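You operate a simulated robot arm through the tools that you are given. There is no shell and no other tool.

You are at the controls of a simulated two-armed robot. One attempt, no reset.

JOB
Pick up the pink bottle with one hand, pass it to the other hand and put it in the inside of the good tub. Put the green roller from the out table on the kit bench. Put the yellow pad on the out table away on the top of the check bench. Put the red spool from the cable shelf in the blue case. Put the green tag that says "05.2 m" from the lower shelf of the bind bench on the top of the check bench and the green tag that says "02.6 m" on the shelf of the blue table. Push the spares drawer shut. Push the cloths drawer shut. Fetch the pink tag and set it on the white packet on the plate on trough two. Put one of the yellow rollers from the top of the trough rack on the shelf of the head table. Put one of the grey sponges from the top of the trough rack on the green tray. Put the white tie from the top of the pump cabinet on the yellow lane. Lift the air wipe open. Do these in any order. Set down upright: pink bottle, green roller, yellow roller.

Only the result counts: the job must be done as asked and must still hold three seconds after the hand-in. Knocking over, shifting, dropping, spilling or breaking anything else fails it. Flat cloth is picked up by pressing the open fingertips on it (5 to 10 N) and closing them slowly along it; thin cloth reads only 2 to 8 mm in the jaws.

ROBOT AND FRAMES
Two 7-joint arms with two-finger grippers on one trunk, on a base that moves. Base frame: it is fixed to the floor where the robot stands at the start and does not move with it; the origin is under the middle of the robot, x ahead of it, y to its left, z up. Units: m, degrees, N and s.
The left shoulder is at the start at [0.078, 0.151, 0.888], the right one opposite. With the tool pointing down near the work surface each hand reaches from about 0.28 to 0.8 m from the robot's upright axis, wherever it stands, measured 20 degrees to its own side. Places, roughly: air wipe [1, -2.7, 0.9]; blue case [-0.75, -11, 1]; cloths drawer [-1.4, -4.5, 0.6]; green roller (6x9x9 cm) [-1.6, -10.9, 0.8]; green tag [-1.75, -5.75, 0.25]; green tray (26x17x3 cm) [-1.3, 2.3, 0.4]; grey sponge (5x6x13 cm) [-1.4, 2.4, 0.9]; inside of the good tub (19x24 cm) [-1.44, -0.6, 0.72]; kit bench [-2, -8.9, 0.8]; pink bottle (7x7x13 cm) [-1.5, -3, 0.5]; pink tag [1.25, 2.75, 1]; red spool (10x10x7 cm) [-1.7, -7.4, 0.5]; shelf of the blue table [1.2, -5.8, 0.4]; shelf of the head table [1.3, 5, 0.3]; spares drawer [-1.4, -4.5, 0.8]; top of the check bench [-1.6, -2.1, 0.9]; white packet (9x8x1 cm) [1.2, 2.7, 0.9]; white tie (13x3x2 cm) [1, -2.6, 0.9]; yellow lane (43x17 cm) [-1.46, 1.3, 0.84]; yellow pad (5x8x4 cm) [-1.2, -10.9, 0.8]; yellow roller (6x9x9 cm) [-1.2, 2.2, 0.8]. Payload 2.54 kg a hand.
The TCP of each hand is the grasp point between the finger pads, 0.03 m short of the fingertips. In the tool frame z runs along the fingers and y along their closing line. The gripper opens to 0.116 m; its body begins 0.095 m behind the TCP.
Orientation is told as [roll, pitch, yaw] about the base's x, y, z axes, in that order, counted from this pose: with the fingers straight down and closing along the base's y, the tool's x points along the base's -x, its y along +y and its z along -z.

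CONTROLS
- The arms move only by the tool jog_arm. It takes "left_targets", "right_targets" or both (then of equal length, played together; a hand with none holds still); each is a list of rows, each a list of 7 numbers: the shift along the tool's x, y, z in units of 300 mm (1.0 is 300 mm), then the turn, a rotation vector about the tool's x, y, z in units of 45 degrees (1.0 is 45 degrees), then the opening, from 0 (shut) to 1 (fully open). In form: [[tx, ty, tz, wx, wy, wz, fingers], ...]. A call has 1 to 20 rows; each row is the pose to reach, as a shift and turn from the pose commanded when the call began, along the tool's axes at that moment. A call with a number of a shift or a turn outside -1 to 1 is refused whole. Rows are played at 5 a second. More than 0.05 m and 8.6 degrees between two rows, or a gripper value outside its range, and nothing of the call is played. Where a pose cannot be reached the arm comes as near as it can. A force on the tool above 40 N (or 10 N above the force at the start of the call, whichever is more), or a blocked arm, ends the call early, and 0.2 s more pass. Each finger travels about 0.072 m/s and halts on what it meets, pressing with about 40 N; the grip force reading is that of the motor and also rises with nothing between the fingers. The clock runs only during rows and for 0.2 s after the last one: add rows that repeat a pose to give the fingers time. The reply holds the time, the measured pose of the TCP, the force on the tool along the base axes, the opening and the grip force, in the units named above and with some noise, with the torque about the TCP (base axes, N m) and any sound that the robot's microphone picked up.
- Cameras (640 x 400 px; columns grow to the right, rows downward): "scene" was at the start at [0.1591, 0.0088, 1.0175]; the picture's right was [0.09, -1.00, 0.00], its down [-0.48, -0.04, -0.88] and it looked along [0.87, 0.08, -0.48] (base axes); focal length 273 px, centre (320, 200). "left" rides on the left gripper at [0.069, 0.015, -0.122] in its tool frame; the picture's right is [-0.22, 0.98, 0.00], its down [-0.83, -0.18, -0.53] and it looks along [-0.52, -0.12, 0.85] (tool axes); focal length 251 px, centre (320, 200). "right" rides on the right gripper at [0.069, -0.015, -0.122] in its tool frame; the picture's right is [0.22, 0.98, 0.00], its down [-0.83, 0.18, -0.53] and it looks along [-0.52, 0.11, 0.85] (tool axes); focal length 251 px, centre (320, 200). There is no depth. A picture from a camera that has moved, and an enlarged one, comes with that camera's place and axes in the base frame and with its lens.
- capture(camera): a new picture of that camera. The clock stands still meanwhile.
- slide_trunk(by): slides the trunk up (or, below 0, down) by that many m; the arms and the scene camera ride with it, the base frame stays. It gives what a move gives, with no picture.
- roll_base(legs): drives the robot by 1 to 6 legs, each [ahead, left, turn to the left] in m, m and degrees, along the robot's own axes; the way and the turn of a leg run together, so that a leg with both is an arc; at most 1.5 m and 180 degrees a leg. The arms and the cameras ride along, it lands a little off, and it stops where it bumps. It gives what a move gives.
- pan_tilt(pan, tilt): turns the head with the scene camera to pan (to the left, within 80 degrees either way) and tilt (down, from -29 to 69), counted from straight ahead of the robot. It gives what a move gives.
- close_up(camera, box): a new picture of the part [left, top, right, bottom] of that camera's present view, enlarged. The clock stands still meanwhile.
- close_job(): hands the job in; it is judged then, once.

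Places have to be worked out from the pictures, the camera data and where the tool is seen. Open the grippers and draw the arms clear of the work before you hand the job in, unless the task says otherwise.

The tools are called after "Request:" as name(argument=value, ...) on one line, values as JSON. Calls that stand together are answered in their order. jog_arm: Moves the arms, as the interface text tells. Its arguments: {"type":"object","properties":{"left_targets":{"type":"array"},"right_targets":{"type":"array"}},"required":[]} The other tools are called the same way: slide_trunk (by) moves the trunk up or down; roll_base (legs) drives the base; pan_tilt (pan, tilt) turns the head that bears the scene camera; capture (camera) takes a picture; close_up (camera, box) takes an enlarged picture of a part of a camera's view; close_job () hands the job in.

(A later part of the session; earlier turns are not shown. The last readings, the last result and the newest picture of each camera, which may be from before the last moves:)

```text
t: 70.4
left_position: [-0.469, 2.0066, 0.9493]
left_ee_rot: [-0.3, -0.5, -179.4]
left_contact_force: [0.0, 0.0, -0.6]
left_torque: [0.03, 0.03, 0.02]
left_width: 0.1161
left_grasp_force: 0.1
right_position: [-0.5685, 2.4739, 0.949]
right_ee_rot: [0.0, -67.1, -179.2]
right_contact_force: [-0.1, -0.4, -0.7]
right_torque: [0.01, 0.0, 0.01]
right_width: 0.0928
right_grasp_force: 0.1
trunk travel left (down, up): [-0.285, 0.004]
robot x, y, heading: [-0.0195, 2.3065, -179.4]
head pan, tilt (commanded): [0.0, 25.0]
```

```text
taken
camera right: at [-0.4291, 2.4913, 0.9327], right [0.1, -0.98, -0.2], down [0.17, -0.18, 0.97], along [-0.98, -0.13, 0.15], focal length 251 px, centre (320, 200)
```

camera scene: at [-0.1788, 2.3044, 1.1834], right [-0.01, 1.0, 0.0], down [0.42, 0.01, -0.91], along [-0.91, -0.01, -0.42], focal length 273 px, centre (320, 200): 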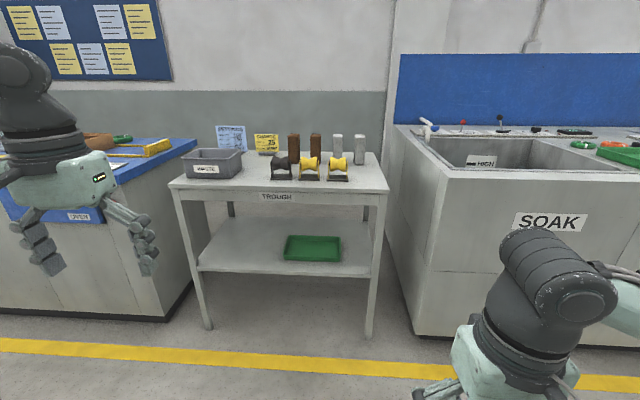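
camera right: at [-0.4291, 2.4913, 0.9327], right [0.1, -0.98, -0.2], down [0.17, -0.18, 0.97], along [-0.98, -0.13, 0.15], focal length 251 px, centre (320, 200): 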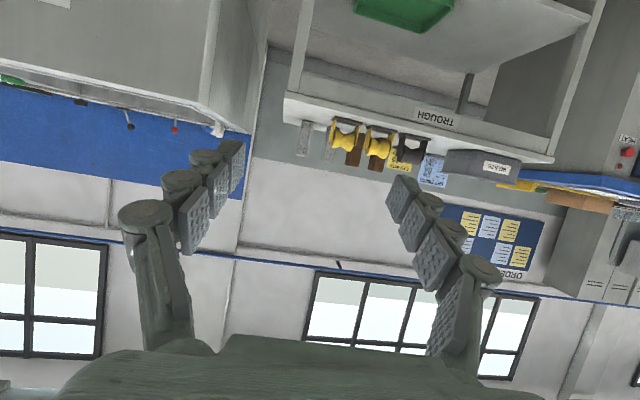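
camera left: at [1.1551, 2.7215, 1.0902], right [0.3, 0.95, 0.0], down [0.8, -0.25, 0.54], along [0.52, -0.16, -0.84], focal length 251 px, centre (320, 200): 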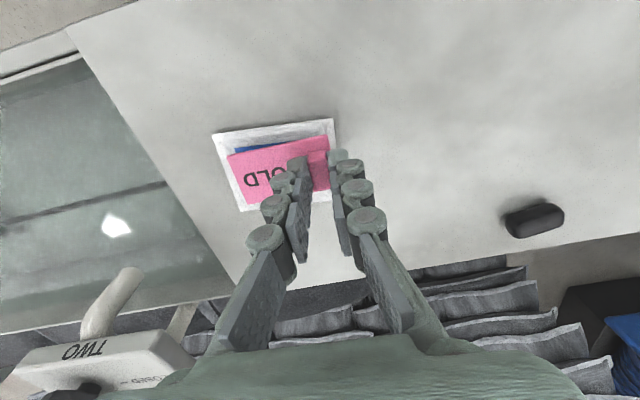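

The rack appears upside down in this tilted wrist view, as expected. I drive ahead 0.66 m with both hands above the table objects.

Request:
roll_base(legs=[[0.66, 0, -0.6]])

Request:
pan_tilt(pan=-10, tilt=40)

Request:
capture(camera="scene")

Request:
capture(camera="right")

```text
t: 74.1
left_position: [-1.1327, 2.0026, 0.9498]
left_ee_rot: [-0.1, -0.5, -179.6]
left_contact_force: [-0.5, -0.2, -0.1]
left_torque: [0.01, 0.01, 0.03]
left_width: 0.1162
left_grasp_force: 0.1
right_position: [-1.2317, 2.469, 0.9486]
right_ee_rot: [0.0, -67.0, -179.5]
right_contact_force: [0.2, -0.5, 0.1]
right_torque: [-0.02, -0.03, 0.0]
right_width: 0.0928
right_grasp_force: 0.0
trunk travel left (down, up): [-0.285, 0.004]
robot x, y, heading: [-0.6828, 2.2972, -179.9]
head pan, tilt (commanded): [0.0, 25.0]
```

```text
t: 74.9
left_position: [-1.1323, 2.0027, 0.9492]
left_ee_rot: [-0.3, -0.4, -179.5]
left_contact_force: [0.0, -0.1, 0.5]
left_torque: [-0.02, 0.0, 0.0]
left_width: 0.1159
left_grasp_force: 0.0
right_position: [-1.2307, 2.4709, 0.9487]
right_ee_rot: [0.0, -67.1, -179.5]
right_contact_force: [-1.0, 0.4, 0.2]
right_torque: [-0.01, -0.01, -0.03]
right_width: 0.0924
right_grasp_force: 0.0
trunk travel left (down, up): [-0.285, 0.004]
robot x, y, heading: [-0.6837, 2.299, -179.6]
head pan, tilt (commanded): [-10.0, 40.0]
```

```text
taken
camera scene: at [-0.8336, 2.3134, 1.1602], right [0.17, 0.99, 0.0], down [0.63, -0.11, -0.77], along [-0.76, 0.13, -0.64], focal length 273 px, centre (320, 200)
```

scene: 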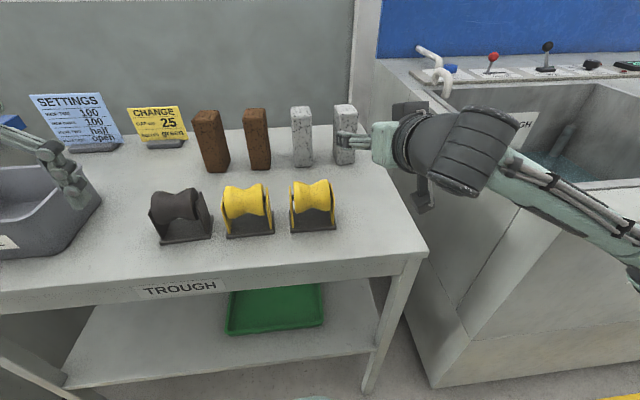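

```text
taken
camera right: at [-1.0912, 2.4869, 0.9328], right [0.09, -0.98, -0.2], down [0.17, -0.18, 0.97], along [-0.98, -0.12, 0.15], focal length 251 px, centre (320, 200)
```

right: 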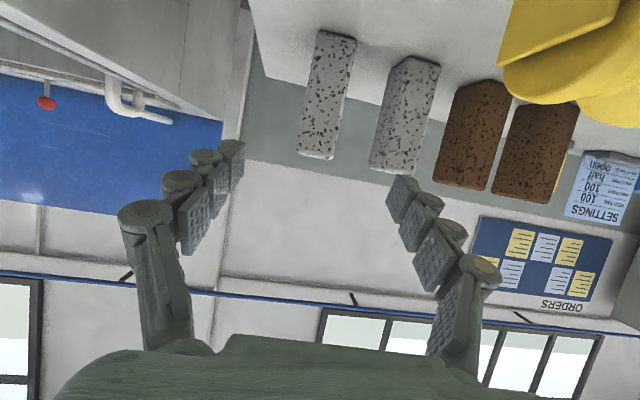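

The right sponge's front face is near x≈-1.425, y≈2.466, top z≈0.91. I go part of the way toward it, then check the alignment.

Request:
jog_arm(right_targets=[[-0.015, 0.003, 0.15, 0, 0, 0, 0.75], [-0.03, 0.006, 0.3, 0, 0, 0, 0.75], [-0.045, 0.008, 0.42, 0, 0, 0, 0.75], [-0.045, 0.008, 0.42, 0, 0, 0, 0.75]])

Request:
capture(camera="right")

Request:
close_up(camera="scene", box=[240, 80, 432, 200])

```text
t: 75.9
left_position: [-1.1327, 2.0026, 0.9487]
left_ee_rot: [-0.2, -0.6, -179.7]
left_contact_force: [0.0, 1.1, 0.4]
left_torque: [0.03, 0.01, 0.01]
left_width: 0.1162
left_grasp_force: 0.0
right_position: [-1.3529, 2.4662, 0.9118]
right_ee_rot: [0.0, -67.0, -179.5]
right_contact_force: [0.6, 0.3, -0.1]
right_torque: [-0.02, 0.0, 0.02]
right_width: 0.0869
right_grasp_force: 0.0
trunk travel left (down, up): [-0.285, 0.004]
robot x, y, heading: [-0.6786, 2.2976, -179.7]
head pan, tilt (commanded): [-10.0, 40.0]
```

```text
taken
camera right: at [-1.2125, 2.482, 0.8956], right [0.09, -0.98, -0.2], down [0.17, -0.18, 0.97], along [-0.98, -0.12, 0.15], focal length 251 px, centre (320, 200)
```

right: 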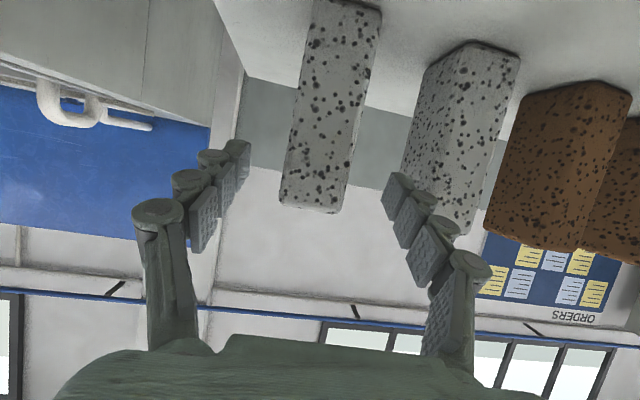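

```text
3.33 times, centred on (336, 140) of scene
camera zoom: at [-0.8335, 2.3135, 1.1601], right [0.17, 0.99, 0.0], down [0.63, -0.11, -0.77], along [-0.76, 0.13, -0.64], focal length 909 px, centre (267, 400)
```

zoom: 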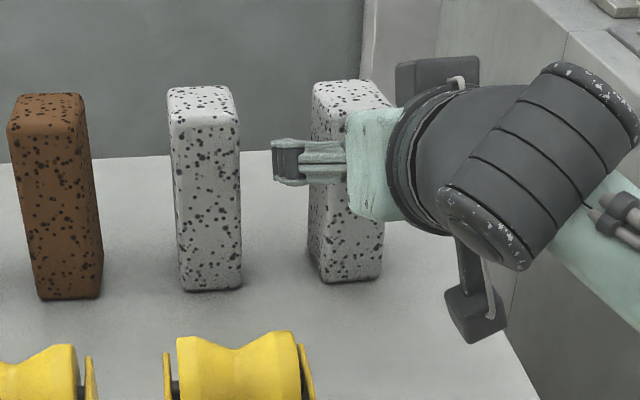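

The sponge (≈5.5 cm wide) is centred at y≈2.460, 6 mm off the hand's centre line. I correct that, slide the fingers around it and close.

Request:
jog_arm(right_targets=[[0, 0.02, 0, 0, 0, 0, 0.75], [-0.012, 0.02, 0.11, 0, 0, 0, 0.75], [-0.024, 0.02, 0.23, 0, 0, 0, 0.75], [-0.037, 0.02, 0.343, 0, 0, 0, 0.75], [-0.037, 0.02, 0.343, 0, 0, 0, 0.55], [-0.037, 0.02, 0.343, 0, 0, 0, 0.4], [-0.037, 0.02, 0.343, 0, 0, 0, 0.3], [-0.037, 0.02, 0.343, 0, 0, 0, 0.3]])

Request:
close_up(camera="scene", box=[240, 80, 432, 200])

```text
t: 77.7
left_position: [-1.1336, 2.0021, 0.9488]
left_ee_rot: [-0.2, -0.6, -179.6]
left_contact_force: [0.0, 0.2, -0.1]
left_torque: [-0.01, -0.01, -0.03]
left_width: 0.116
left_grasp_force: 0.0
right_position: [-1.4534, 2.4584, 0.8825]
right_ee_rot: [0.0, -67.1, -179.6]
right_contact_force: [-0.1, 0.5, -0.2]
right_torque: [-0.01, 0.02, -0.01]
right_width: 0.041
right_grasp_force: 40.2
trunk travel left (down, up): [-0.285, 0.004]
robot x, y, heading: [-0.6827, 2.3022, -179.7]
head pan, tilt (commanded): [-10.0, 40.0]
```

```text
3.33 times, centred on (336, 140) of scene
camera zoom: at [-0.8336, 2.3135, 1.1601], right [0.17, 0.99, 0.0], down [0.63, -0.11, -0.77], along [-0.76, 0.13, -0.64], focal length 909 px, centre (267, 400)
```

zoom: 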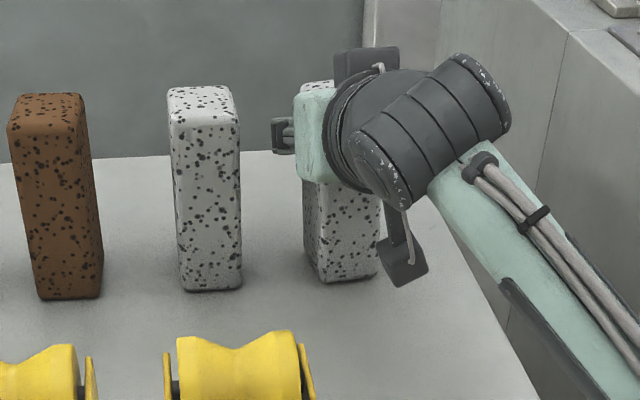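

The sponge is held (41 mm, soft). I lift it 6 cm, move the left hand up and back, then back the base off.

Request:
jog_arm(right_targets=[[-0.061, 0, -0.026, 0, 0, 0, 0.3], [-0.122, 0, -0.052, 0, 0, 0, 0.3], [-0.184, 0, -0.078, 0, 0, 0, 0.3], [-0.184, 0, -0.078, 0, 0, 0, 0.3], [-0.184, 0, -0.078, 0, 0, 0, 0.3]], left_targets=[[0.08, 0, -0.12, 0, 0, 0, 1], [0.16, 0, -0.24, 0, 0, 0, 1], [0.24, 0, -0.36, 0, 0, 0, 1], [0.3, 0, -0.45, 0, 0, 0, 1], [0.3, 0, -0.5, 0, 0, 0, 1]])

Request:
capture(camera="right")

```text
t: 78.9
left_position: [-1.0408, 2.0029, 1.0997]
left_ee_rot: [-0.2, -0.6, -179.5]
left_contact_force: [-0.2, 0.0, 0.1]
left_torque: [0.0, 0.03, -0.01]
left_width: 0.1158
left_grasp_force: 0.0
right_position: [-1.453, 2.4615, 0.9417]
right_ee_rot: [-0.1, -67.0, -179.4]
right_contact_force: [0.3, 0.1, 0.3]
right_torque: [-0.04, 0.02, -0.02]
right_width: 0.0413
right_grasp_force: 39.9
trunk travel left (down, up): [-0.285, 0.004]
robot x, y, heading: [-0.6842, 2.2977, -179.7]
head pan, tilt (commanded): [-10.0, 40.0]
```

```text
taken
camera right: at [-1.3127, 2.477, 0.9258], right [0.09, -0.98, -0.2], down [0.17, -0.18, 0.97], along [-0.98, -0.12, 0.15], focal length 251 px, centre (320, 200)
```

right: 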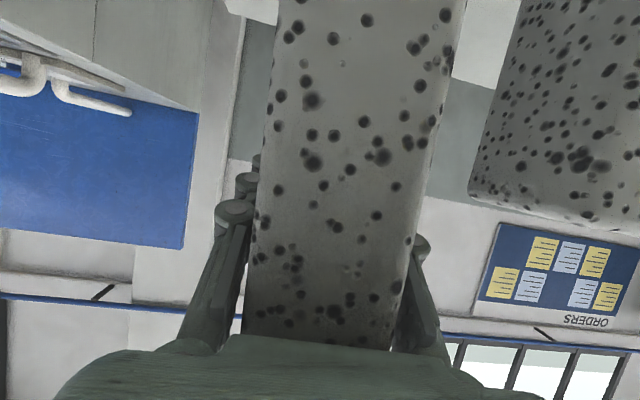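

The sponge is off the table. I back straight out first, then shift left so the right hand lines up with the tray.

Request:
roll_base(legs=[[-0.45, 0, 0], [0, 0.17, 0]])

Request:
slide_trunk(by=-0.28)

Request:
pan_tilt(pan=-10, tilt=30)

Request:
capture(camera="scene")

```text
t: 83.5
left_position: [-0.5866, 1.8331, 1.0995]
left_ee_rot: [-0.3, -0.5, -179.3]
left_contact_force: [-0.2, -0.1, 0.4]
left_torque: [0.03, 0.0, -0.02]
left_width: 0.1158
left_grasp_force: 0.1
right_position: [-0.9998, 2.2915, 0.9405]
right_ee_rot: [0.0, -67.0, -179.2]
right_contact_force: [-0.8, -0.6, 0.0]
right_torque: [0.0, 0.03, 0.0]
right_width: 0.0417
right_grasp_force: 40.1
trunk travel left (down, up): [-0.285, 0.004]
robot x, y, heading: [-0.2284, 2.1337, -179.5]
head pan, tilt (commanded): [-10.0, 40.0]
```

```text
t: 86.3
left_position: [-0.5861, 1.8339, 0.8201]
left_ee_rot: [-0.2, -0.5, -179.4]
left_contact_force: [0.6, 0.4, -0.4]
left_torque: [-0.02, 0.02, -0.02]
left_width: 0.1162
left_grasp_force: 0.1
right_position: [-1.0006, 2.2908, 0.6633]
right_ee_rot: [0.0, -67.0, -179.3]
right_contact_force: [-0.3, 0.2, -0.4]
right_torque: [0.0, 0.0, -0.01]
right_width: 0.0408
right_grasp_force: 39.7
trunk travel left (down, up): [-0.005, 0.284]
robot x, y, heading: [-0.2302, 2.1297, -179.5]
head pan, tilt (commanded): [-10.0, 40.0]
```

```text
t: 87.0
left_position: [-0.5871, 1.8338, 0.8206]
left_ee_rot: [-0.2, -0.5, -179.5]
left_contact_force: [1.0, -0.4, -0.3]
left_torque: [-0.03, 0.04, -0.01]
left_width: 0.1159
left_grasp_force: 0.2
right_position: [-1.0001, 2.2905, 0.6617]
right_ee_rot: [0.0, -66.9, -179.3]
right_contact_force: [0.4, 0.0, 1.0]
right_torque: [-0.02, 0.0, -0.02]
right_width: 0.0409
right_grasp_force: 40.1
trunk travel left (down, up): [-0.005, 0.284]
robot x, y, heading: [-0.2303, 2.1309, -179.6]
head pan, tilt (commanded): [-10.0, 30.0]
```

```text
taken
camera scene: at [-0.3864, 2.1466, 0.8954], right [0.16, 0.99, 0.0], down [0.49, -0.08, -0.87], along [-0.85, 0.14, -0.5], focal length 273 px, centre (320, 200)
```

scene: 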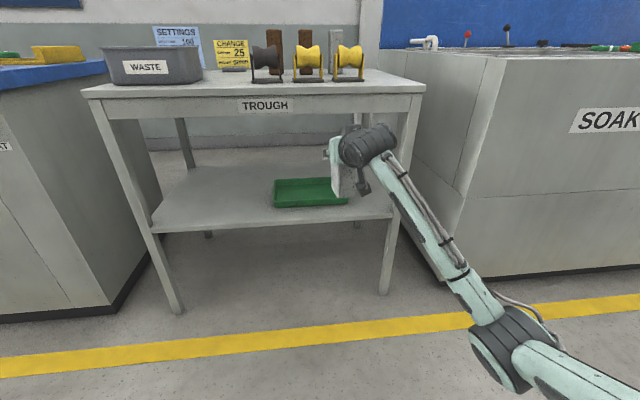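

Two views put the shelf at z≈0.365 and the tray at x -1.26…-1.43, y 2.12…2.38. I lower the hand 14 cm and line it up with the tray centre (y≈2.25) before driving in.

Request:
jog_arm(right_targets=[[0.107, 0.033, 0.045, 0, 0, 0, 0.3], [0.215, 0.066, 0.09, 0, 0, 0, 0.3], [0.322, 0.1, 0.136, 0, 0, 0, 0.3], [0.43, 0.133, 0.182, 0, 0, 0, 0.3], [0.43, 0.133, 0.182, 0, 0, 0, 0.3]])

Request:
capture(camera="scene")

```text
t: 88.2
left_position: [-0.587, 1.8349, 0.8202]
left_ee_rot: [-0.1, -0.5, -179.4]
left_contact_force: [0.4, 0.2, -0.2]
left_torque: [-0.02, 0.0, -0.01]
left_width: 0.1159
left_grasp_force: 0.0
right_position: [-1.0001, 2.2499, 0.5234]
right_ee_rot: [-0.1, -67.0, -179.3]
right_contact_force: [0.2, -0.3, 0.1]
right_torque: [0.02, 0.02, 0.0]
right_width: 0.0411
right_grasp_force: 39.9
trunk travel left (down, up): [-0.005, 0.284]
robot x, y, heading: [-0.2307, 2.1325, -179.4]
head pan, tilt (commanded): [-10.0, 30.0]
```

```text
taken
camera scene: at [-0.3865, 2.1466, 0.8954], right [0.16, 0.99, 0.0], down [0.49, -0.08, -0.87], along [-0.85, 0.14, -0.5], focal length 273 px, centre (320, 200)
```

scene: 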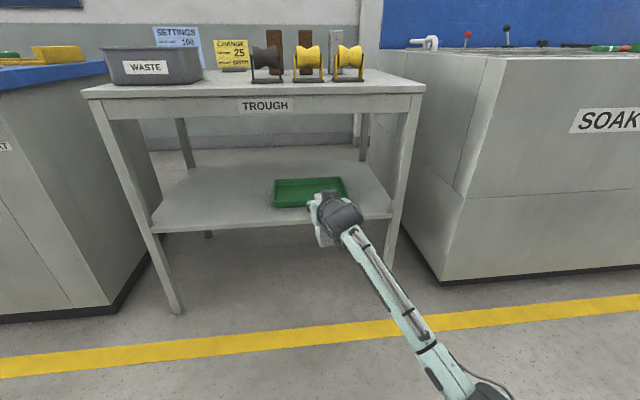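

Sponge bottom is at about z 0.42, above the tray rim. I drive ahead 0.34 m to bring it over the tray.

Request:
roll_base(legs=[[0.34, 0, 0]])

Request:
capture(camera="scene")

Request:
capture(camera="right")

```text
t: 90.5
left_position: [-0.9268, 1.8348, 0.8205]
left_ee_rot: [-0.2, -0.5, -179.8]
left_contact_force: [0.3, -1.1, -0.8]
left_torque: [-0.01, -0.02, 0.0]
left_width: 0.116
left_grasp_force: 0.0
right_position: [-1.337, 2.2514, 0.5232]
right_ee_rot: [0.0, -67.0, -179.7]
right_contact_force: [0.0, 0.6, -0.3]
right_torque: [0.02, 0.07, 0.0]
right_width: 0.0407
right_grasp_force: 39.6
trunk travel left (down, up): [-0.005, 0.284]
robot x, y, heading: [-0.5658, 2.1307, -179.9]
head pan, tilt (commanded): [-10.0, 30.0]
```

```text
taken
camera scene: at [-0.7243, 2.1449, 0.8954], right [0.17, 0.99, 0.0], down [0.49, -0.08, -0.87], along [-0.85, 0.15, -0.5], focal length 273 px, centre (320, 200)
```

scene: 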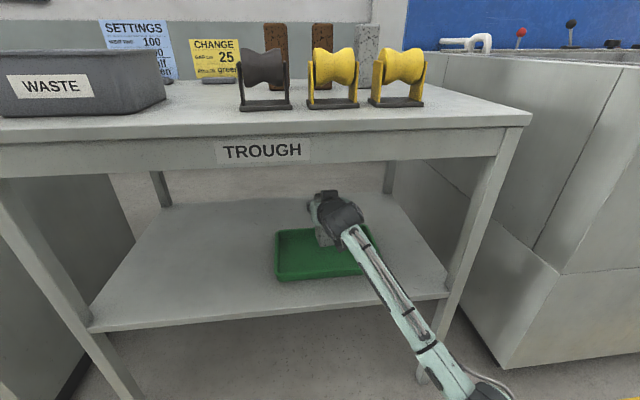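

```text
taken
camera right: at [-1.1975, 2.2678, 0.5075], right [0.09, -0.98, -0.2], down [0.17, -0.18, 0.97], along [-0.98, -0.12, 0.15], focal length 251 px, centre (320, 200)
```

right: 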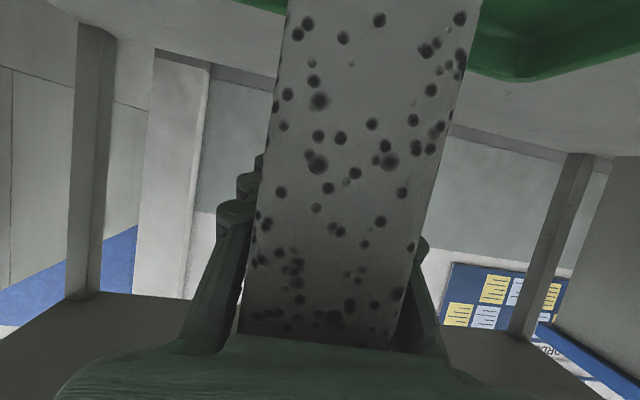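

The sponge hangs over the tray centre. I lower 4 cm, then gently until it touches.

Request:
jog_arm(right_targets=[[0.061, 0, 0.026, 0, 0, 0, 0.3], [0.123, 0, 0.052, 0, 0, 0, 0.3], [0.131, 0, 0.056, 0, 0, 0, 0.3], [0.139, 0, 0.059, 0, 0, 0, 0.3], [0.139, 0, 0.059, 0, 0, 0, 0.3]])

Request:
close_up(camera="scene", box=[240, 180, 400, 280])

```text
t: 91.7
left_position: [-0.9247, 1.8341, 0.8209]
left_ee_rot: [-0.2, -0.7, -179.8]
left_contact_force: [-0.3, -0.8, -0.3]
left_torque: [0.01, 0.03, -0.01]
left_width: 0.1161
left_grasp_force: 0.1
right_position: [-1.3386, 2.2505, 0.4865]
right_ee_rot: [0.1, -67.8, -179.7]
right_contact_force: [-5.3, -0.4, 25.9]
right_torque: [-0.2, -0.85, 0.06]
right_width: 0.0407
right_grasp_force: 40.4
trunk travel left (down, up): [-0.005, 0.284]
robot x, y, heading: [-0.5673, 2.1275, -179.6]
head pan, tilt (commanded): [-10.0, 30.0]
```

```text
4.00 times, centred on (320, 230) of scene
camera zoom: at [-0.7227, 2.1445, 0.8962], right [0.17, 0.99, 0.0], down [0.49, -0.08, -0.87], along [-0.86, 0.15, -0.5], focal length 1091 px, centre (320, 80)
```

zoom: 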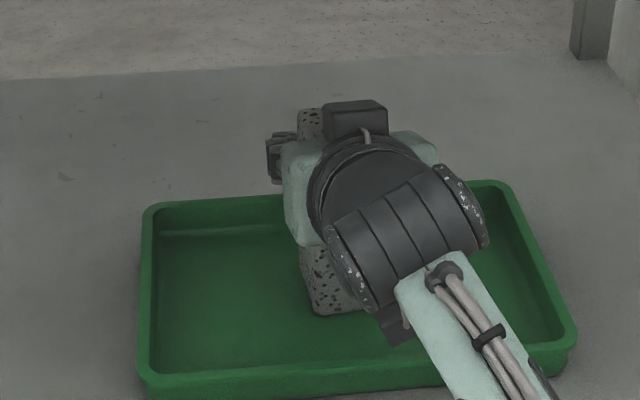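

Contact with about 26 N at TCP z 0.4865, so the sponge stands on the tray floor. I ease off ~8 mm to lower the load and check.

Request:
jog_arm(right_targets=[[-0.015, 0, -0.006, 0, 0, 0, 0.3], [-0.026, 0, -0.011, 0, 0, 0, 0.3], [-0.026, 0, -0.011, 0, 0, 0, 0.3]])

```text
t: 92.5
left_position: [-0.9258, 1.8349, 0.8207]
left_ee_rot: [-0.2, -0.6, -179.9]
left_contact_force: [0.7, 0.7, -0.8]
left_torque: [-0.01, 0.03, 0.01]
left_width: 0.116
left_grasp_force: 0.1
right_position: [-1.3359, 2.251, 0.4857]
right_ee_rot: [0.0, -66.9, -179.7]
right_contact_force: [-2.9, -0.7, 8.6]
right_torque: [-0.14, -0.08, -0.01]
right_width: 0.0405
right_grasp_force: 40.3
trunk travel left (down, up): [-0.005, 0.284]
robot x, y, heading: [-0.5634, 2.1324, -179.6]
head pan, tilt (commanded): [-10.0, 30.0]
```

Load is down to about 9 N. I open the fingers and retreat along the tool axis.

Request:
jog_arm(right_targets=[[0, 0, 0, 0, 0, 0, 0.45], [0, 0, 0, 0, 0, 0, 0.6], [0, 0, 0, 0, 0, 0, 0.75], [0, 0, 0, 0, 0, 0, 0.75], [0.02, 0, -0.12, 0, 0, 0, 0.75], [0.05, 0, -0.26, 0, 0, 0, 0.75], [0.09, 0, -0.4, 0, 0, 0, 0.75]])

Request:
capture(camera="scene")

Request:
capture(camera="right")

```text
t: 94.3
left_position: [-0.9196, 1.8277, 0.8282]
left_ee_rot: [-0.8, -1.2, -179.8]
left_contact_force: [0.0, 0.6, 0.6]
left_torque: [-0.01, -0.05, -0.01]
left_width: 0.1157
left_grasp_force: 0.1
right_position: [-1.2359, 2.2558, 0.5767]
right_ee_rot: [-5.2, -72.8, -175.1]
right_contact_force: [-0.4, 1.3, -1.0]
right_torque: [-0.01, 0.01, 0.01]
right_width: 0.087
right_grasp_force: 0.0
trunk travel left (down, up): [-0.005, 0.284]
robot x, y, heading: [-0.5685, 2.1328, -179.5]
head pan, tilt (commanded): [-10.0, 30.0]
stopped in row 7 (right hand): the arm was blocked; the commanded pose is now the measured one
```

```text
taken
camera scene: at [-0.7169, 2.1384, 0.904], right [0.17, 0.99, 0.01], down [0.48, -0.07, -0.87], along [-0.86, 0.15, -0.49], focal length 273 px, centre (320, 200)
```

scene: 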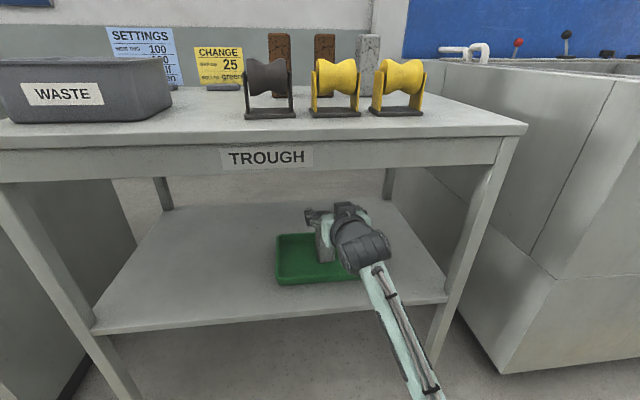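

```text
taken
camera right: at [-1.0977, 2.2722, 0.5466], right [0.06, -0.97, -0.23], down [0.27, -0.21, 0.94], along [-0.96, -0.12, 0.25], focal length 251 px, centre (320, 200)
```

right: 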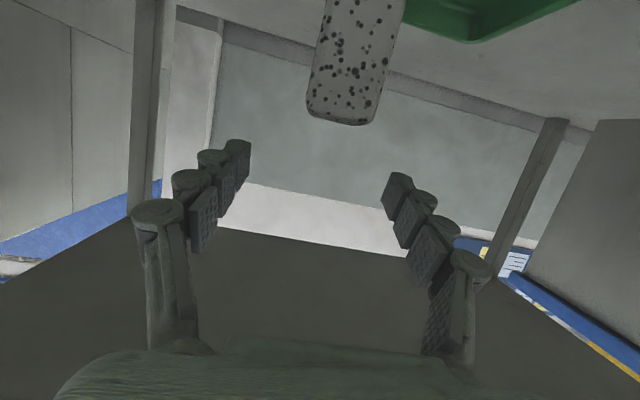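

The sponge stands free on the tray, but the right arm's fold pushed against something (the whole robot tilted slightly, likely the elbow against its own base). I reverse the last bit to relieve it.

Request:
jog_arm(right_targets=[[-0.03, 0, 0.06, 0, 0, 0, 0.75], [-0.03, 0, 0.06, 0, 0, 0, 0.75]])

Request:
pan_tilt(pan=-40, tilt=55)

Request:
capture(camera="scene")

```text
t: 94.9
left_position: [-0.9208, 1.8318, 0.8264]
left_ee_rot: [-0.7, -1.1, -179.8]
left_contact_force: [0.9, 0.2, -0.3]
left_torque: [0.01, -0.01, -0.02]
left_width: 0.1161
left_grasp_force: 0.0
right_position: [-1.2526, 2.2592, 0.5687]
right_ee_rot: [-4.5, -72.3, -175.7]
right_contact_force: [-0.1, -0.2, -0.8]
right_torque: [0.03, 0.01, 0.01]
right_width: 0.0872
right_grasp_force: 0.0
trunk travel left (down, up): [-0.005, 0.284]
robot x, y, heading: [-0.5672, 2.1305, -179.8]
head pan, tilt (commanded): [-10.0, 30.0]
```

```text
t: 95.8
left_position: [-0.9207, 1.8313, 0.8242]
left_ee_rot: [-0.6, -1.1, -179.8]
left_contact_force: [0.0, 0.3, 0.5]
left_torque: [0.01, -0.01, -0.02]
left_width: 0.1159
left_grasp_force: 0.2
right_position: [-1.2538, 2.2583, 0.5697]
right_ee_rot: [-4.4, -72.5, -175.8]
right_contact_force: [0.0, 0.2, -0.2]
right_torque: [0.0, -0.02, -0.01]
right_width: 0.0869
right_grasp_force: 0.0
trunk travel left (down, up): [-0.005, 0.284]
robot x, y, heading: [-0.5685, 2.1288, -179.4]
head pan, tilt (commanded): [-40.0, 55.0]
```

```text
taken
camera scene: at [-0.6849, 2.1719, 0.8638], right [0.64, 0.77, 0.0], down [0.62, -0.52, -0.58], along [-0.45, 0.37, -0.81], focal length 273 px, centre (320, 200)
```

scene: 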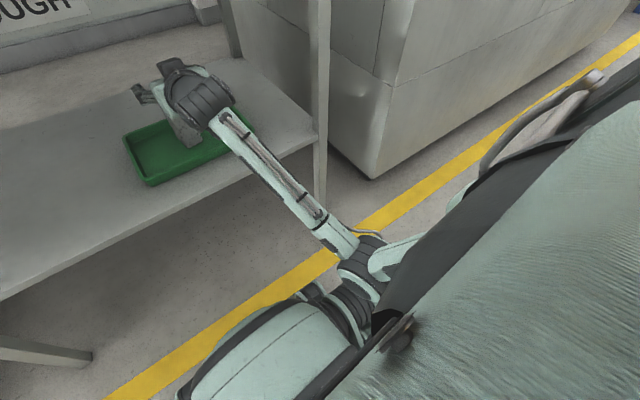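

The elbow is resting on the robot's own base housing. I raise the trunk 4 cm to free it and then drive straight back out of the shelf.

Request:
slide_trunk(by=0.04)

Request:
roll_base(legs=[[-0.4, 0, 0]])

Request:
pan_tilt(pan=-10, tilt=30)

Request:
capture(camera="scene")

```text
t: 96.7
left_position: [-0.9264, 1.8334, 0.8599]
left_ee_rot: [-0.3, -0.5, -179.7]
left_contact_force: [0.9, -0.7, 0.7]
left_torque: [0.0, 0.0, -0.02]
left_width: 0.1162
left_grasp_force: 0.0
right_position: [-1.259, 2.2605, 0.603]
right_ee_rot: [-2.8, -72.3, -177.4]
right_contact_force: [-1.2, 0.2, -0.7]
right_torque: [-0.03, 0.0, 0.02]
right_width: 0.0871
right_grasp_force: 0.0
trunk travel left (down, up): [-0.045, 0.244]
robot x, y, heading: [-0.5677, 2.1269, -179.6]
head pan, tilt (commanded): [-40.0, 55.0]
```

```text
t: 99.1
left_position: [-0.539, 1.834, 0.86]
left_ee_rot: [-0.3, -0.5, -179.2]
left_contact_force: [0.1, -0.2, -0.6]
left_torque: [0.0, 0.0, -0.01]
left_width: 0.116
left_grasp_force: 0.0
right_position: [-0.8764, 2.2588, 0.6016]
right_ee_rot: [-2.9, -72.3, -176.8]
right_contact_force: [0.0, -0.3, -0.9]
right_torque: [-0.01, -0.02, -0.02]
right_width: 0.0871
right_grasp_force: 0.1
trunk travel left (down, up): [-0.045, 0.244]
robot x, y, heading: [-0.1808, 2.1297, -179.3]
head pan, tilt (commanded): [-40.0, 55.0]
```

```text
t: 100.0
left_position: [-0.5389, 1.8347, 0.8604]
left_ee_rot: [-0.2, -0.5, -179.2]
left_contact_force: [0.5, 0.8, -0.9]
left_torque: [0.0, -0.02, -0.01]
left_width: 0.116
left_grasp_force: 0.1
right_position: [-0.874, 2.2573, 0.602]
right_ee_rot: [-2.9, -72.2, -176.7]
right_contact_force: [0.6, 0.4, -0.2]
right_torque: [0.04, 0.01, 0.01]
right_width: 0.0871
right_grasp_force: 0.0
trunk travel left (down, up): [-0.045, 0.244]
robot x, y, heading: [-0.1843, 2.1325, -179.3]
head pan, tilt (commanded): [-10.0, 30.0]
```

```text
taken
camera scene: at [-0.34, 2.1472, 0.9354], right [0.16, 0.99, 0.0], down [0.49, -0.08, -0.87], along [-0.85, 0.14, -0.5], focal length 273 px, centre (320, 200)
```

scene: 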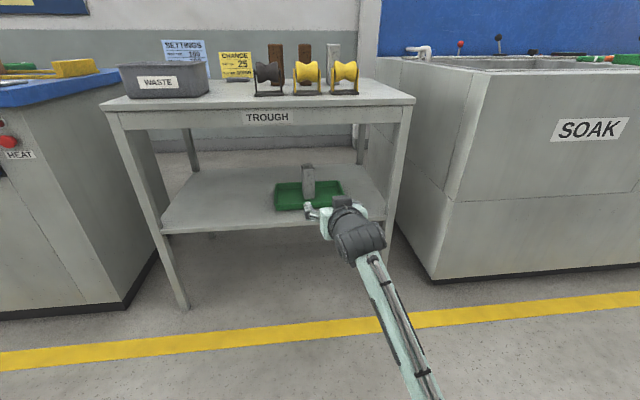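

The sponge stands in the tray. Next the right-hand yellow roller: I raise the trunk and set the hand to 30° below horizontal.

Request:
slide_trunk(by=0.22)

Request:
jog_arm(right_targets=[[0, 0, -0.05, 0, 0.14, 0, 0.95], [-0.05, 0, -0.08, 0, 0.27, 0, 0.95], [-0.1, 0, -0.08, 0, 0.27, 0, 0.95], [-0.1, 0, -0.08, 0, 0.27, 0, 0.95]])

Request:
capture(camera="scene")

Request:
close_up(camera="scene", box=[230, 90, 390, 190])

```text
t: 102.4
left_position: [-0.5392, 1.8347, 1.0801]
left_ee_rot: [-0.2, -0.5, -179.1]
left_contact_force: [0.1, 0.2, -0.5]
left_torque: [0.02, 0.0, -0.01]
left_width: 0.1159
left_grasp_force: 0.1
right_position: [-0.8741, 2.2578, 0.8227]
right_ee_rot: [-2.9, -72.2, -176.6]
right_contact_force: [0.4, 0.2, 0.0]
right_torque: [-0.01, 0.01, 0.02]
right_width: 0.0872
right_grasp_force: 0.0
trunk travel left (down, up): [-0.265, 0.024]
robot x, y, heading: [-0.1837, 2.1339, -179.2]
head pan, tilt (commanded): [-10.0, 30.0]
```

```text
t: 103.4
left_position: [-0.5396, 1.8351, 1.0796]
left_ee_rot: [-0.2, -0.5, -179.1]
left_contact_force: [0.1, -0.9, -0.4]
left_torque: [0.02, 0.02, 0.01]
left_width: 0.116
left_grasp_force: 0.0
right_position: [-0.8617, 2.2566, 0.8584]
right_ee_rot: [-1.8, -59.9, -177.9]
right_contact_force: [0.6, 0.0, -0.1]
right_torque: [0.01, 0.0, -0.01]
right_width: 0.1102
right_grasp_force: 0.0
trunk travel left (down, up): [-0.265, 0.024]
robot x, y, heading: [-0.183, 2.1365, -178.9]
head pan, tilt (commanded): [-10.0, 30.0]
```

```text
taken
camera scene: at [-0.34, 2.1471, 1.1555], right [0.16, 0.99, 0.0], down [0.49, -0.08, -0.87], along [-0.85, 0.14, -0.5], focal length 273 px, centre (320, 200)
```

scene: 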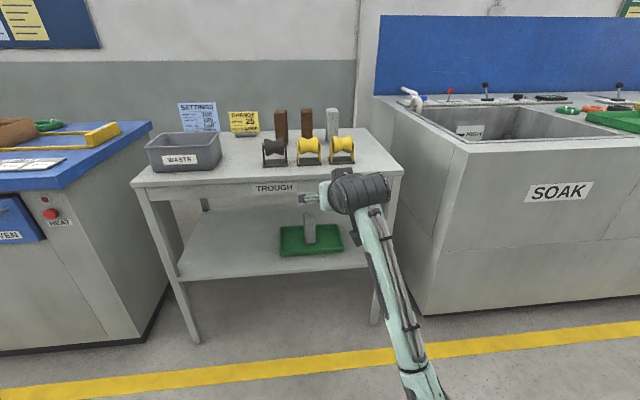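

```text
4.00 times, centred on (310, 140) of scene
camera zoom: at [-0.34, 2.1471, 1.1555], right [0.16, 0.99, 0.0], down [0.49, -0.08, -0.87], along [-0.85, 0.14, -0.5], focal length 1091 px, centre (360, 440)
```

zoom: 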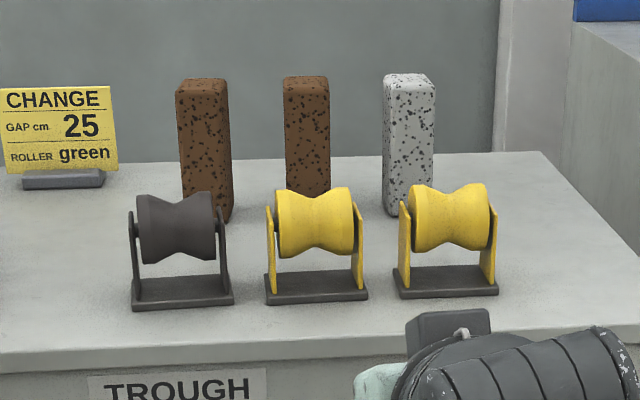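

The right yellow roller's base is at x -1.217…-1.275, y 2.326…2.416, with a 2.6 cm gap to its neighbour. I raise the hand 7 cm and approach, turning ~3° to square up with the rack.

Request:
jog_arm(right_targets=[[-0.1, 0, -0.058, 0, 0, 0, 0.9], [-0.202, 0, -0.117, 0, 0, 0, 0.9], [-0.202, 0, -0.117, 0, 0, 0, 0.9]])

Request:
roll_base(legs=[[0.24, -0.078, -3]])

Request:
capture(camera="right")

Request:
capture(camera="scene")

```text
t: 104.2
left_position: [-0.5394, 1.8343, 1.0805]
left_ee_rot: [-0.2, -0.4, -179.1]
left_contact_force: [-0.5, -0.5, -0.2]
left_torque: [0.01, -0.01, 0.02]
left_width: 0.1161
left_grasp_force: 0.0
right_position: [-0.8602, 2.2541, 0.9283]
right_ee_rot: [-1.8, -59.9, -178.0]
right_contact_force: [0.3, 0.6, 0.0]
right_torque: [0.03, -0.01, 0.02]
right_width: 0.1047
right_grasp_force: 0.2
trunk travel left (down, up): [-0.265, 0.024]
robot x, y, heading: [-0.1846, 2.1306, -179.3]
head pan, tilt (commanded): [-10.0, 30.0]
```

```text
t: 106.0
left_position: [-0.7829, 1.9314, 1.081]
left_ee_rot: [-0.3, -0.5, 177.8]
left_contact_force: [0.0, 0.5, -0.6]
left_torque: [-0.01, -0.04, -0.02]
left_width: 0.1162
left_grasp_force: 0.1
right_position: [-1.081, 2.3684, 0.9279]
right_ee_rot: [-1.8, -60.0, 179.0]
right_contact_force: [-0.3, -0.2, -1.2]
right_torque: [-0.02, 0.01, 0.01]
right_width: 0.1043
right_grasp_force: 0.1
trunk travel left (down, up): [-0.265, 0.024]
robot x, y, heading: [-0.413, 2.2083, 178.0]
head pan, tilt (commanded): [-10.0, 30.0]
```

```text
taken
camera right: at [-0.9413, 2.3775, 0.9288], right [0.07, -0.98, -0.2], down [0.04, -0.2, 0.98], along [-1.0, -0.07, 0.03], focal length 251 px, centre (320, 200)
```

right: 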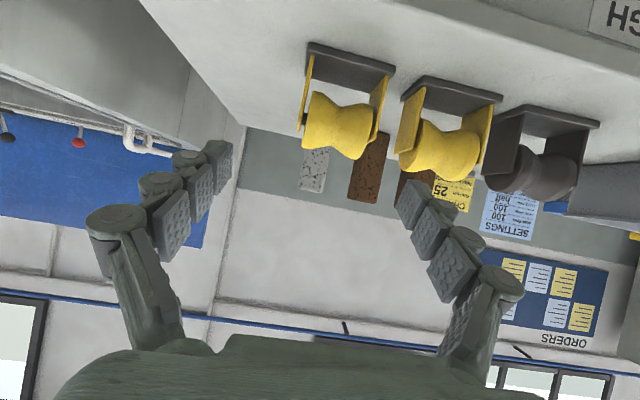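

```text
taken
camera scene: at [-0.5685, 2.2336, 1.1553], right [0.21, 0.98, 0.0], down [0.49, -0.11, -0.87], along [-0.85, 0.18, -0.5], focal length 273 px, centre (320, 200)
```

scene: 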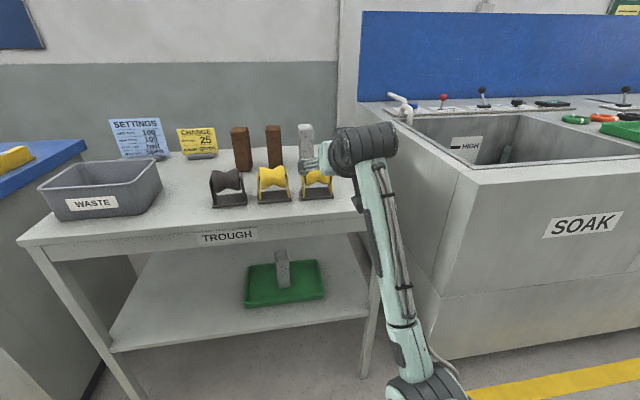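

The wrist view suggests the roller centre is nearer y≈2.35 than the scene estimate of 2.37. I zoom in on the wrist view to settle it.

Request:
close_up(camera="right", box=[270, 20, 430, 120])

Request:
close_up(camera="right", box=[270, 100, 430, 200])

```text
4.00 times, centred on (350, 70) of right
camera zoom: at [-0.9413, 2.3775, 0.9288], right [0.07, -0.98, -0.2], down [0.04, -0.2, 0.98], along [-1.0, -0.07, 0.03], focal length 1006 px, centre (200, 720)
```

zoom: 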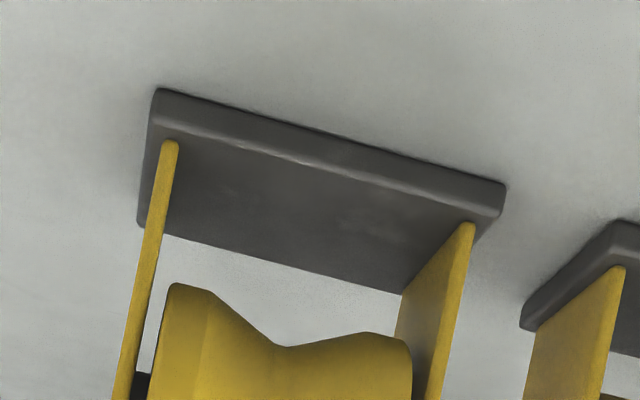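

```text
4.00 times, centred on (350, 150) of right
camera zoom: at [-0.9413, 2.3775, 0.9288], right [0.07, -0.98, -0.2], down [0.04, -0.2, 0.98], along [-1.0, -0.07, 0.03], focal length 1006 px, centre (200, 400)
```

zoom: 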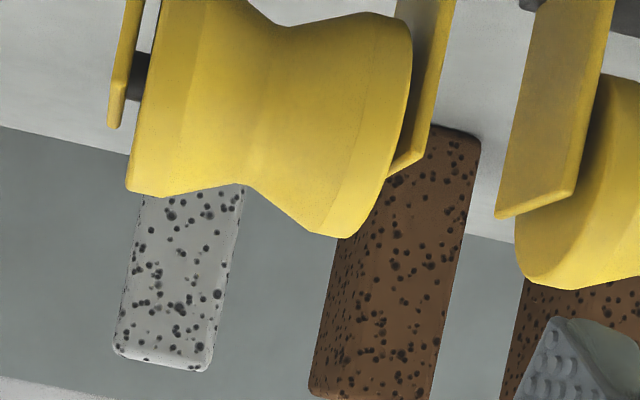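

From the wrist view the roller base spans y 2.312…2.402 (centre 2.357), front x≈-1.195, and the hand's closing line is parallel to it. I shift sideways and go partway in, then look again.

Request:
jog_arm(right_targets=[[0, 0.064, 0.05, 0, 0, 0, 0.9], [0, 0.064, 0.15, 0, 0, 0, 0.9], [0, 0.064, 0.25, 0, 0, 0, 0.9], [0, 0.064, 0.25, 0, 0, 0, 0.9]])

Request:
capture(camera="right")

```text
t: 107.0
left_position: [-0.7823, 1.931, 1.0793]
left_ee_rot: [-0.1, -0.5, 177.8]
left_contact_force: [0.2, -0.7, -0.5]
left_torque: [0.03, 0.01, -0.02]
left_width: 0.1159
left_grasp_force: 0.1
right_position: [-1.1451, 2.3518, 0.8876]
right_ee_rot: [-1.7, -60.1, 179.0]
right_contact_force: [-0.2, 0.4, -0.2]
right_torque: [0.02, 0.01, 0.02]
right_width: 0.1045
right_grasp_force: 0.1
trunk travel left (down, up): [-0.265, 0.024]
robot x, y, heading: [-0.4106, 2.2093, 178.0]
head pan, tilt (commanded): [-10.0, 30.0]
```

```text
taken
camera right: at [-1.0049, 2.3599, 0.89], right [0.07, -0.98, -0.2], down [0.04, -0.2, 0.98], along [-1.0, -0.07, 0.03], focal length 251 px, centre (320, 200)
```

right: 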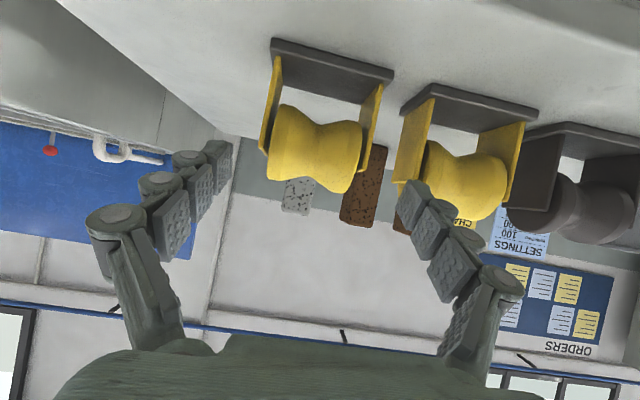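

Nearly lined up; I zoom in once more to measure the uprights against the fingers.

Request:
close_up(camera="right", box=[200, 60, 440, 210])

```text
2.67 times, centred on (320, 135) of right
camera zoom: at [-1.0049, 2.3599, 0.89], right [0.07, -0.98, -0.2], down [0.04, -0.2, 0.98], along [-1.0, -0.07, 0.03], focal length 670 px, centre (320, 373)
```

zoom: 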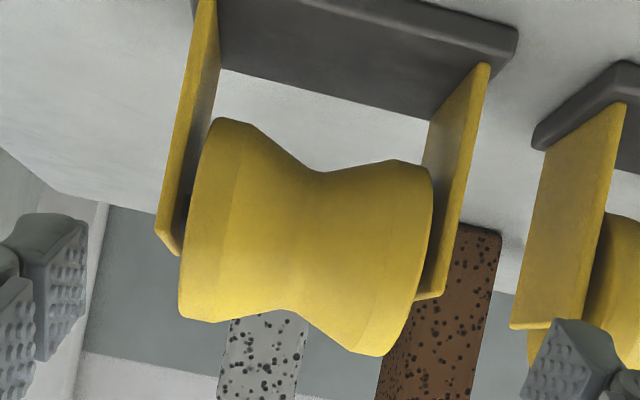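

The uprights' outer faces are at y 2.315 and 2.402 (centre 2.359) with a 2.7 cm gap to the neighbour, enough for a ~1.7 cm fingertip. I narrow the opening to ~9.8 cm and move the tips just up to the uprights.

Request:
jog_arm(right_targets=[[-0.004, -0.012, 0.03, 0, 0, 0, 0.845], [-0.006, -0.012, 0.09, 0, 0, 0, 0.845], [-0.006, -0.012, 0.11, 0, 0, 0, 0.845], [-0.006, -0.012, 0.11, 0, 0, 0, 0.845]])

Request:
capture(camera="right")

Request:
close_up(camera="right", box=[200, 60, 440, 210])

```text
t: 108.0
left_position: [-0.783, 1.9307, 1.0809]
left_ee_rot: [-0.2, -0.5, 177.8]
left_contact_force: [0.3, -0.3, 0.1]
left_torque: [-0.01, 0.01, 0.0]
left_width: 0.1158
left_grasp_force: 0.1
right_position: [-1.1779, 2.3582, 0.8738]
right_ee_rot: [-1.8, -60.1, 179.1]
right_contact_force: [0.1, -0.4, 0.7]
right_torque: [0.0, -0.02, -0.03]
right_width: 0.0981
right_grasp_force: 0.0
trunk travel left (down, up): [-0.265, 0.024]
robot x, y, heading: [-0.4135, 2.2081, 177.7]
head pan, tilt (commanded): [-10.0, 30.0]
```

```text
taken
camera right: at [-1.0357, 2.3665, 0.8742], right [0.07, -0.98, -0.2], down [0.04, -0.2, 0.98], along [-1.0, -0.07, 0.03], focal length 251 px, centre (320, 200)
```

right: 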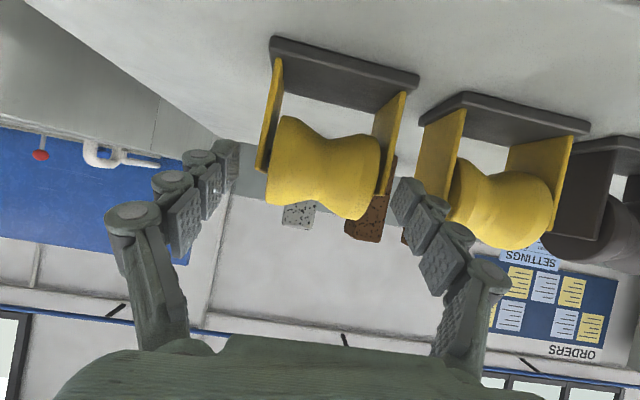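

```text
2.67 times, centred on (320, 135) of right
camera zoom: at [-1.0357, 2.3665, 0.8742], right [0.07, -0.98, -0.2], down [0.04, -0.2, 0.98], along [-1.0, -0.07, 0.03], focal length 670 px, centre (320, 373)
```

zoom: 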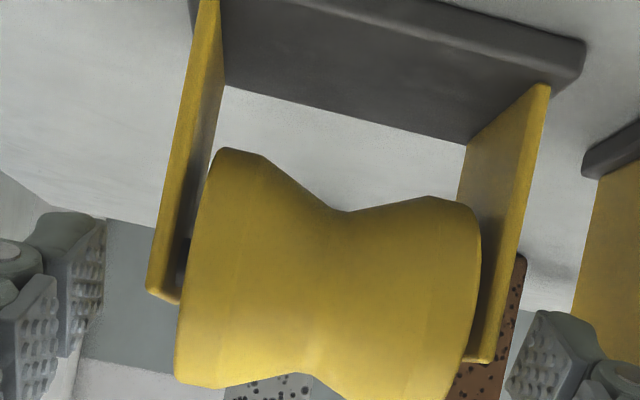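

The gap to the neighbour's upright is really about 3.6 cm, so the finger fits. I open slightly, shift 1.5 mm, slide in 4 cm and close.

Request:
jog_arm(right_targets=[[0, 0.005, 0.0, 0, 0, 0, 0.88], [0.003, 0.005, 0.07, 0, 0, 0, 0.88], [0.006, 0.005, 0.14, 0, 0, 0, 0.88], [0.006, 0.005, 0.14, 0, 0, 0, 0.88]])

Request:
capture(camera="right")

```text
t: 109.0
left_position: [-0.7842, 1.9314, 1.0809]
left_ee_rot: [-0.3, -0.5, 177.7]
left_contact_force: [-0.8, 0.7, -0.2]
left_torque: [0.02, 0.02, -0.02]
left_width: 0.1161
left_grasp_force: 0.0
right_position: [-1.2134, 2.358, 0.8524]
right_ee_rot: [-1.8, -60.2, 179.1]
right_contact_force: [0.4, 0.6, 0.0]
right_torque: [0.01, 0.02, 0.01]
right_width: 0.1021
right_grasp_force: 0.0
trunk travel left (down, up): [-0.265, 0.024]
robot x, y, heading: [-0.4128, 2.2125, 177.9]
head pan, tilt (commanded): [-10.0, 30.0]
```

```text
taken
camera right: at [-1.0714, 2.3674, 0.8536], right [0.07, -0.98, -0.2], down [0.04, -0.2, 0.98], along [-1.0, -0.07, 0.03], focal length 251 px, centre (320, 200)
```

right: 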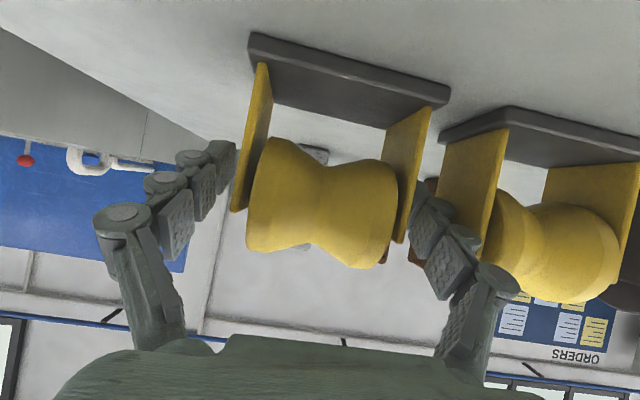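

The uprights sit between the fingers without contact. I advance 6 mm more and close gently.

Request:
jog_arm(right_targets=[[0, 0, 0.02, 0, 0, 0, 0.88], [0, 0, 0.02, 0, 0, 0, 0.8], [0, 0, 0.02, 0, 0, 0, 0.75], [0, 0, 0.02, 0, 0, 0, 0.65], [0, 0, 0.02, 0, 0, 0, 0.65]])

Request:
capture(camera="right")

```text
t: 110.2
left_position: [-0.782, 1.9309, 1.0812]
left_ee_rot: [-0.2, -0.5, 177.7]
left_contact_force: [-0.2, -0.5, 0.6]
left_torque: [0.0, -0.03, -0.01]
left_width: 0.1162
left_grasp_force: 0.0
right_position: [-1.2169, 2.3583, 0.8487]
right_ee_rot: [-1.9, -60.1, 179.0]
right_contact_force: [0.1, 0.9, 0.9]
right_torque: [0.01, -0.02, 0.02]
right_width: 0.076
right_grasp_force: 0.5
trunk travel left (down, up): [-0.265, 0.024]
robot x, y, heading: [-0.4122, 2.2082, 177.7]
head pan, tilt (commanded): [-10.0, 30.0]
```

```text
taken
camera right: at [-1.0763, 2.3672, 0.8496], right [0.07, -0.98, -0.2], down [0.04, -0.2, 0.98], along [-1.0, -0.07, 0.03], focal length 251 px, centre (320, 200)
```

right: 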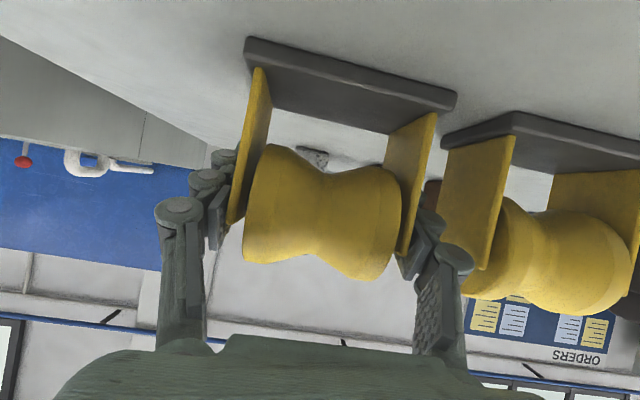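

Width 76 mm with no grip force yet, so the uprights are a bit narrower. I close further.

Request:
jog_arm(right_targets=[[0, 0, 0, 0, 0, 0, 0.6], [0, 0, 0, 0, 0, 0, 0.55], [0, 0, 0, 0, 0, 0, 0.5], [0, 0, 0, 0, 0, 0, 0.5]])

Request:
capture(camera="right")

```text
t: 111.2
left_position: [-0.7836, 1.9316, 1.0812]
left_ee_rot: [-0.3, -0.6, 177.8]
left_contact_force: [0.1, -0.1, -0.4]
left_torque: [0.0, -0.01, -0.02]
left_width: 0.116
left_grasp_force: 0.1
right_position: [-1.2182, 2.3579, 0.8492]
right_ee_rot: [-1.8, -60.1, 179.1]
right_contact_force: [1.5, 1.4, 1.6]
right_torque: [-0.09, -0.08, 0.07]
right_width: 0.0746
right_grasp_force: 39.8
trunk travel left (down, up): [-0.265, 0.024]
robot x, y, heading: [-0.4138, 2.2065, 177.7]
head pan, tilt (commanded): [-10.0, 30.0]
```

```text
taken
camera right: at [-1.0762, 2.3671, 0.8497], right [0.07, -0.98, -0.2], down [0.04, -0.2, 0.98], along [-1.0, -0.07, 0.03], focal length 251 px, centre (320, 200)
```

right: 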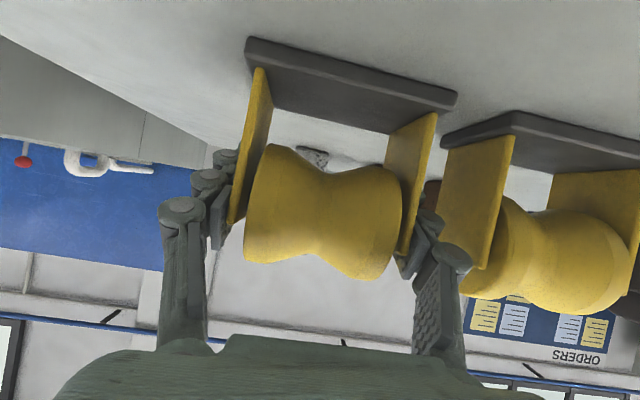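

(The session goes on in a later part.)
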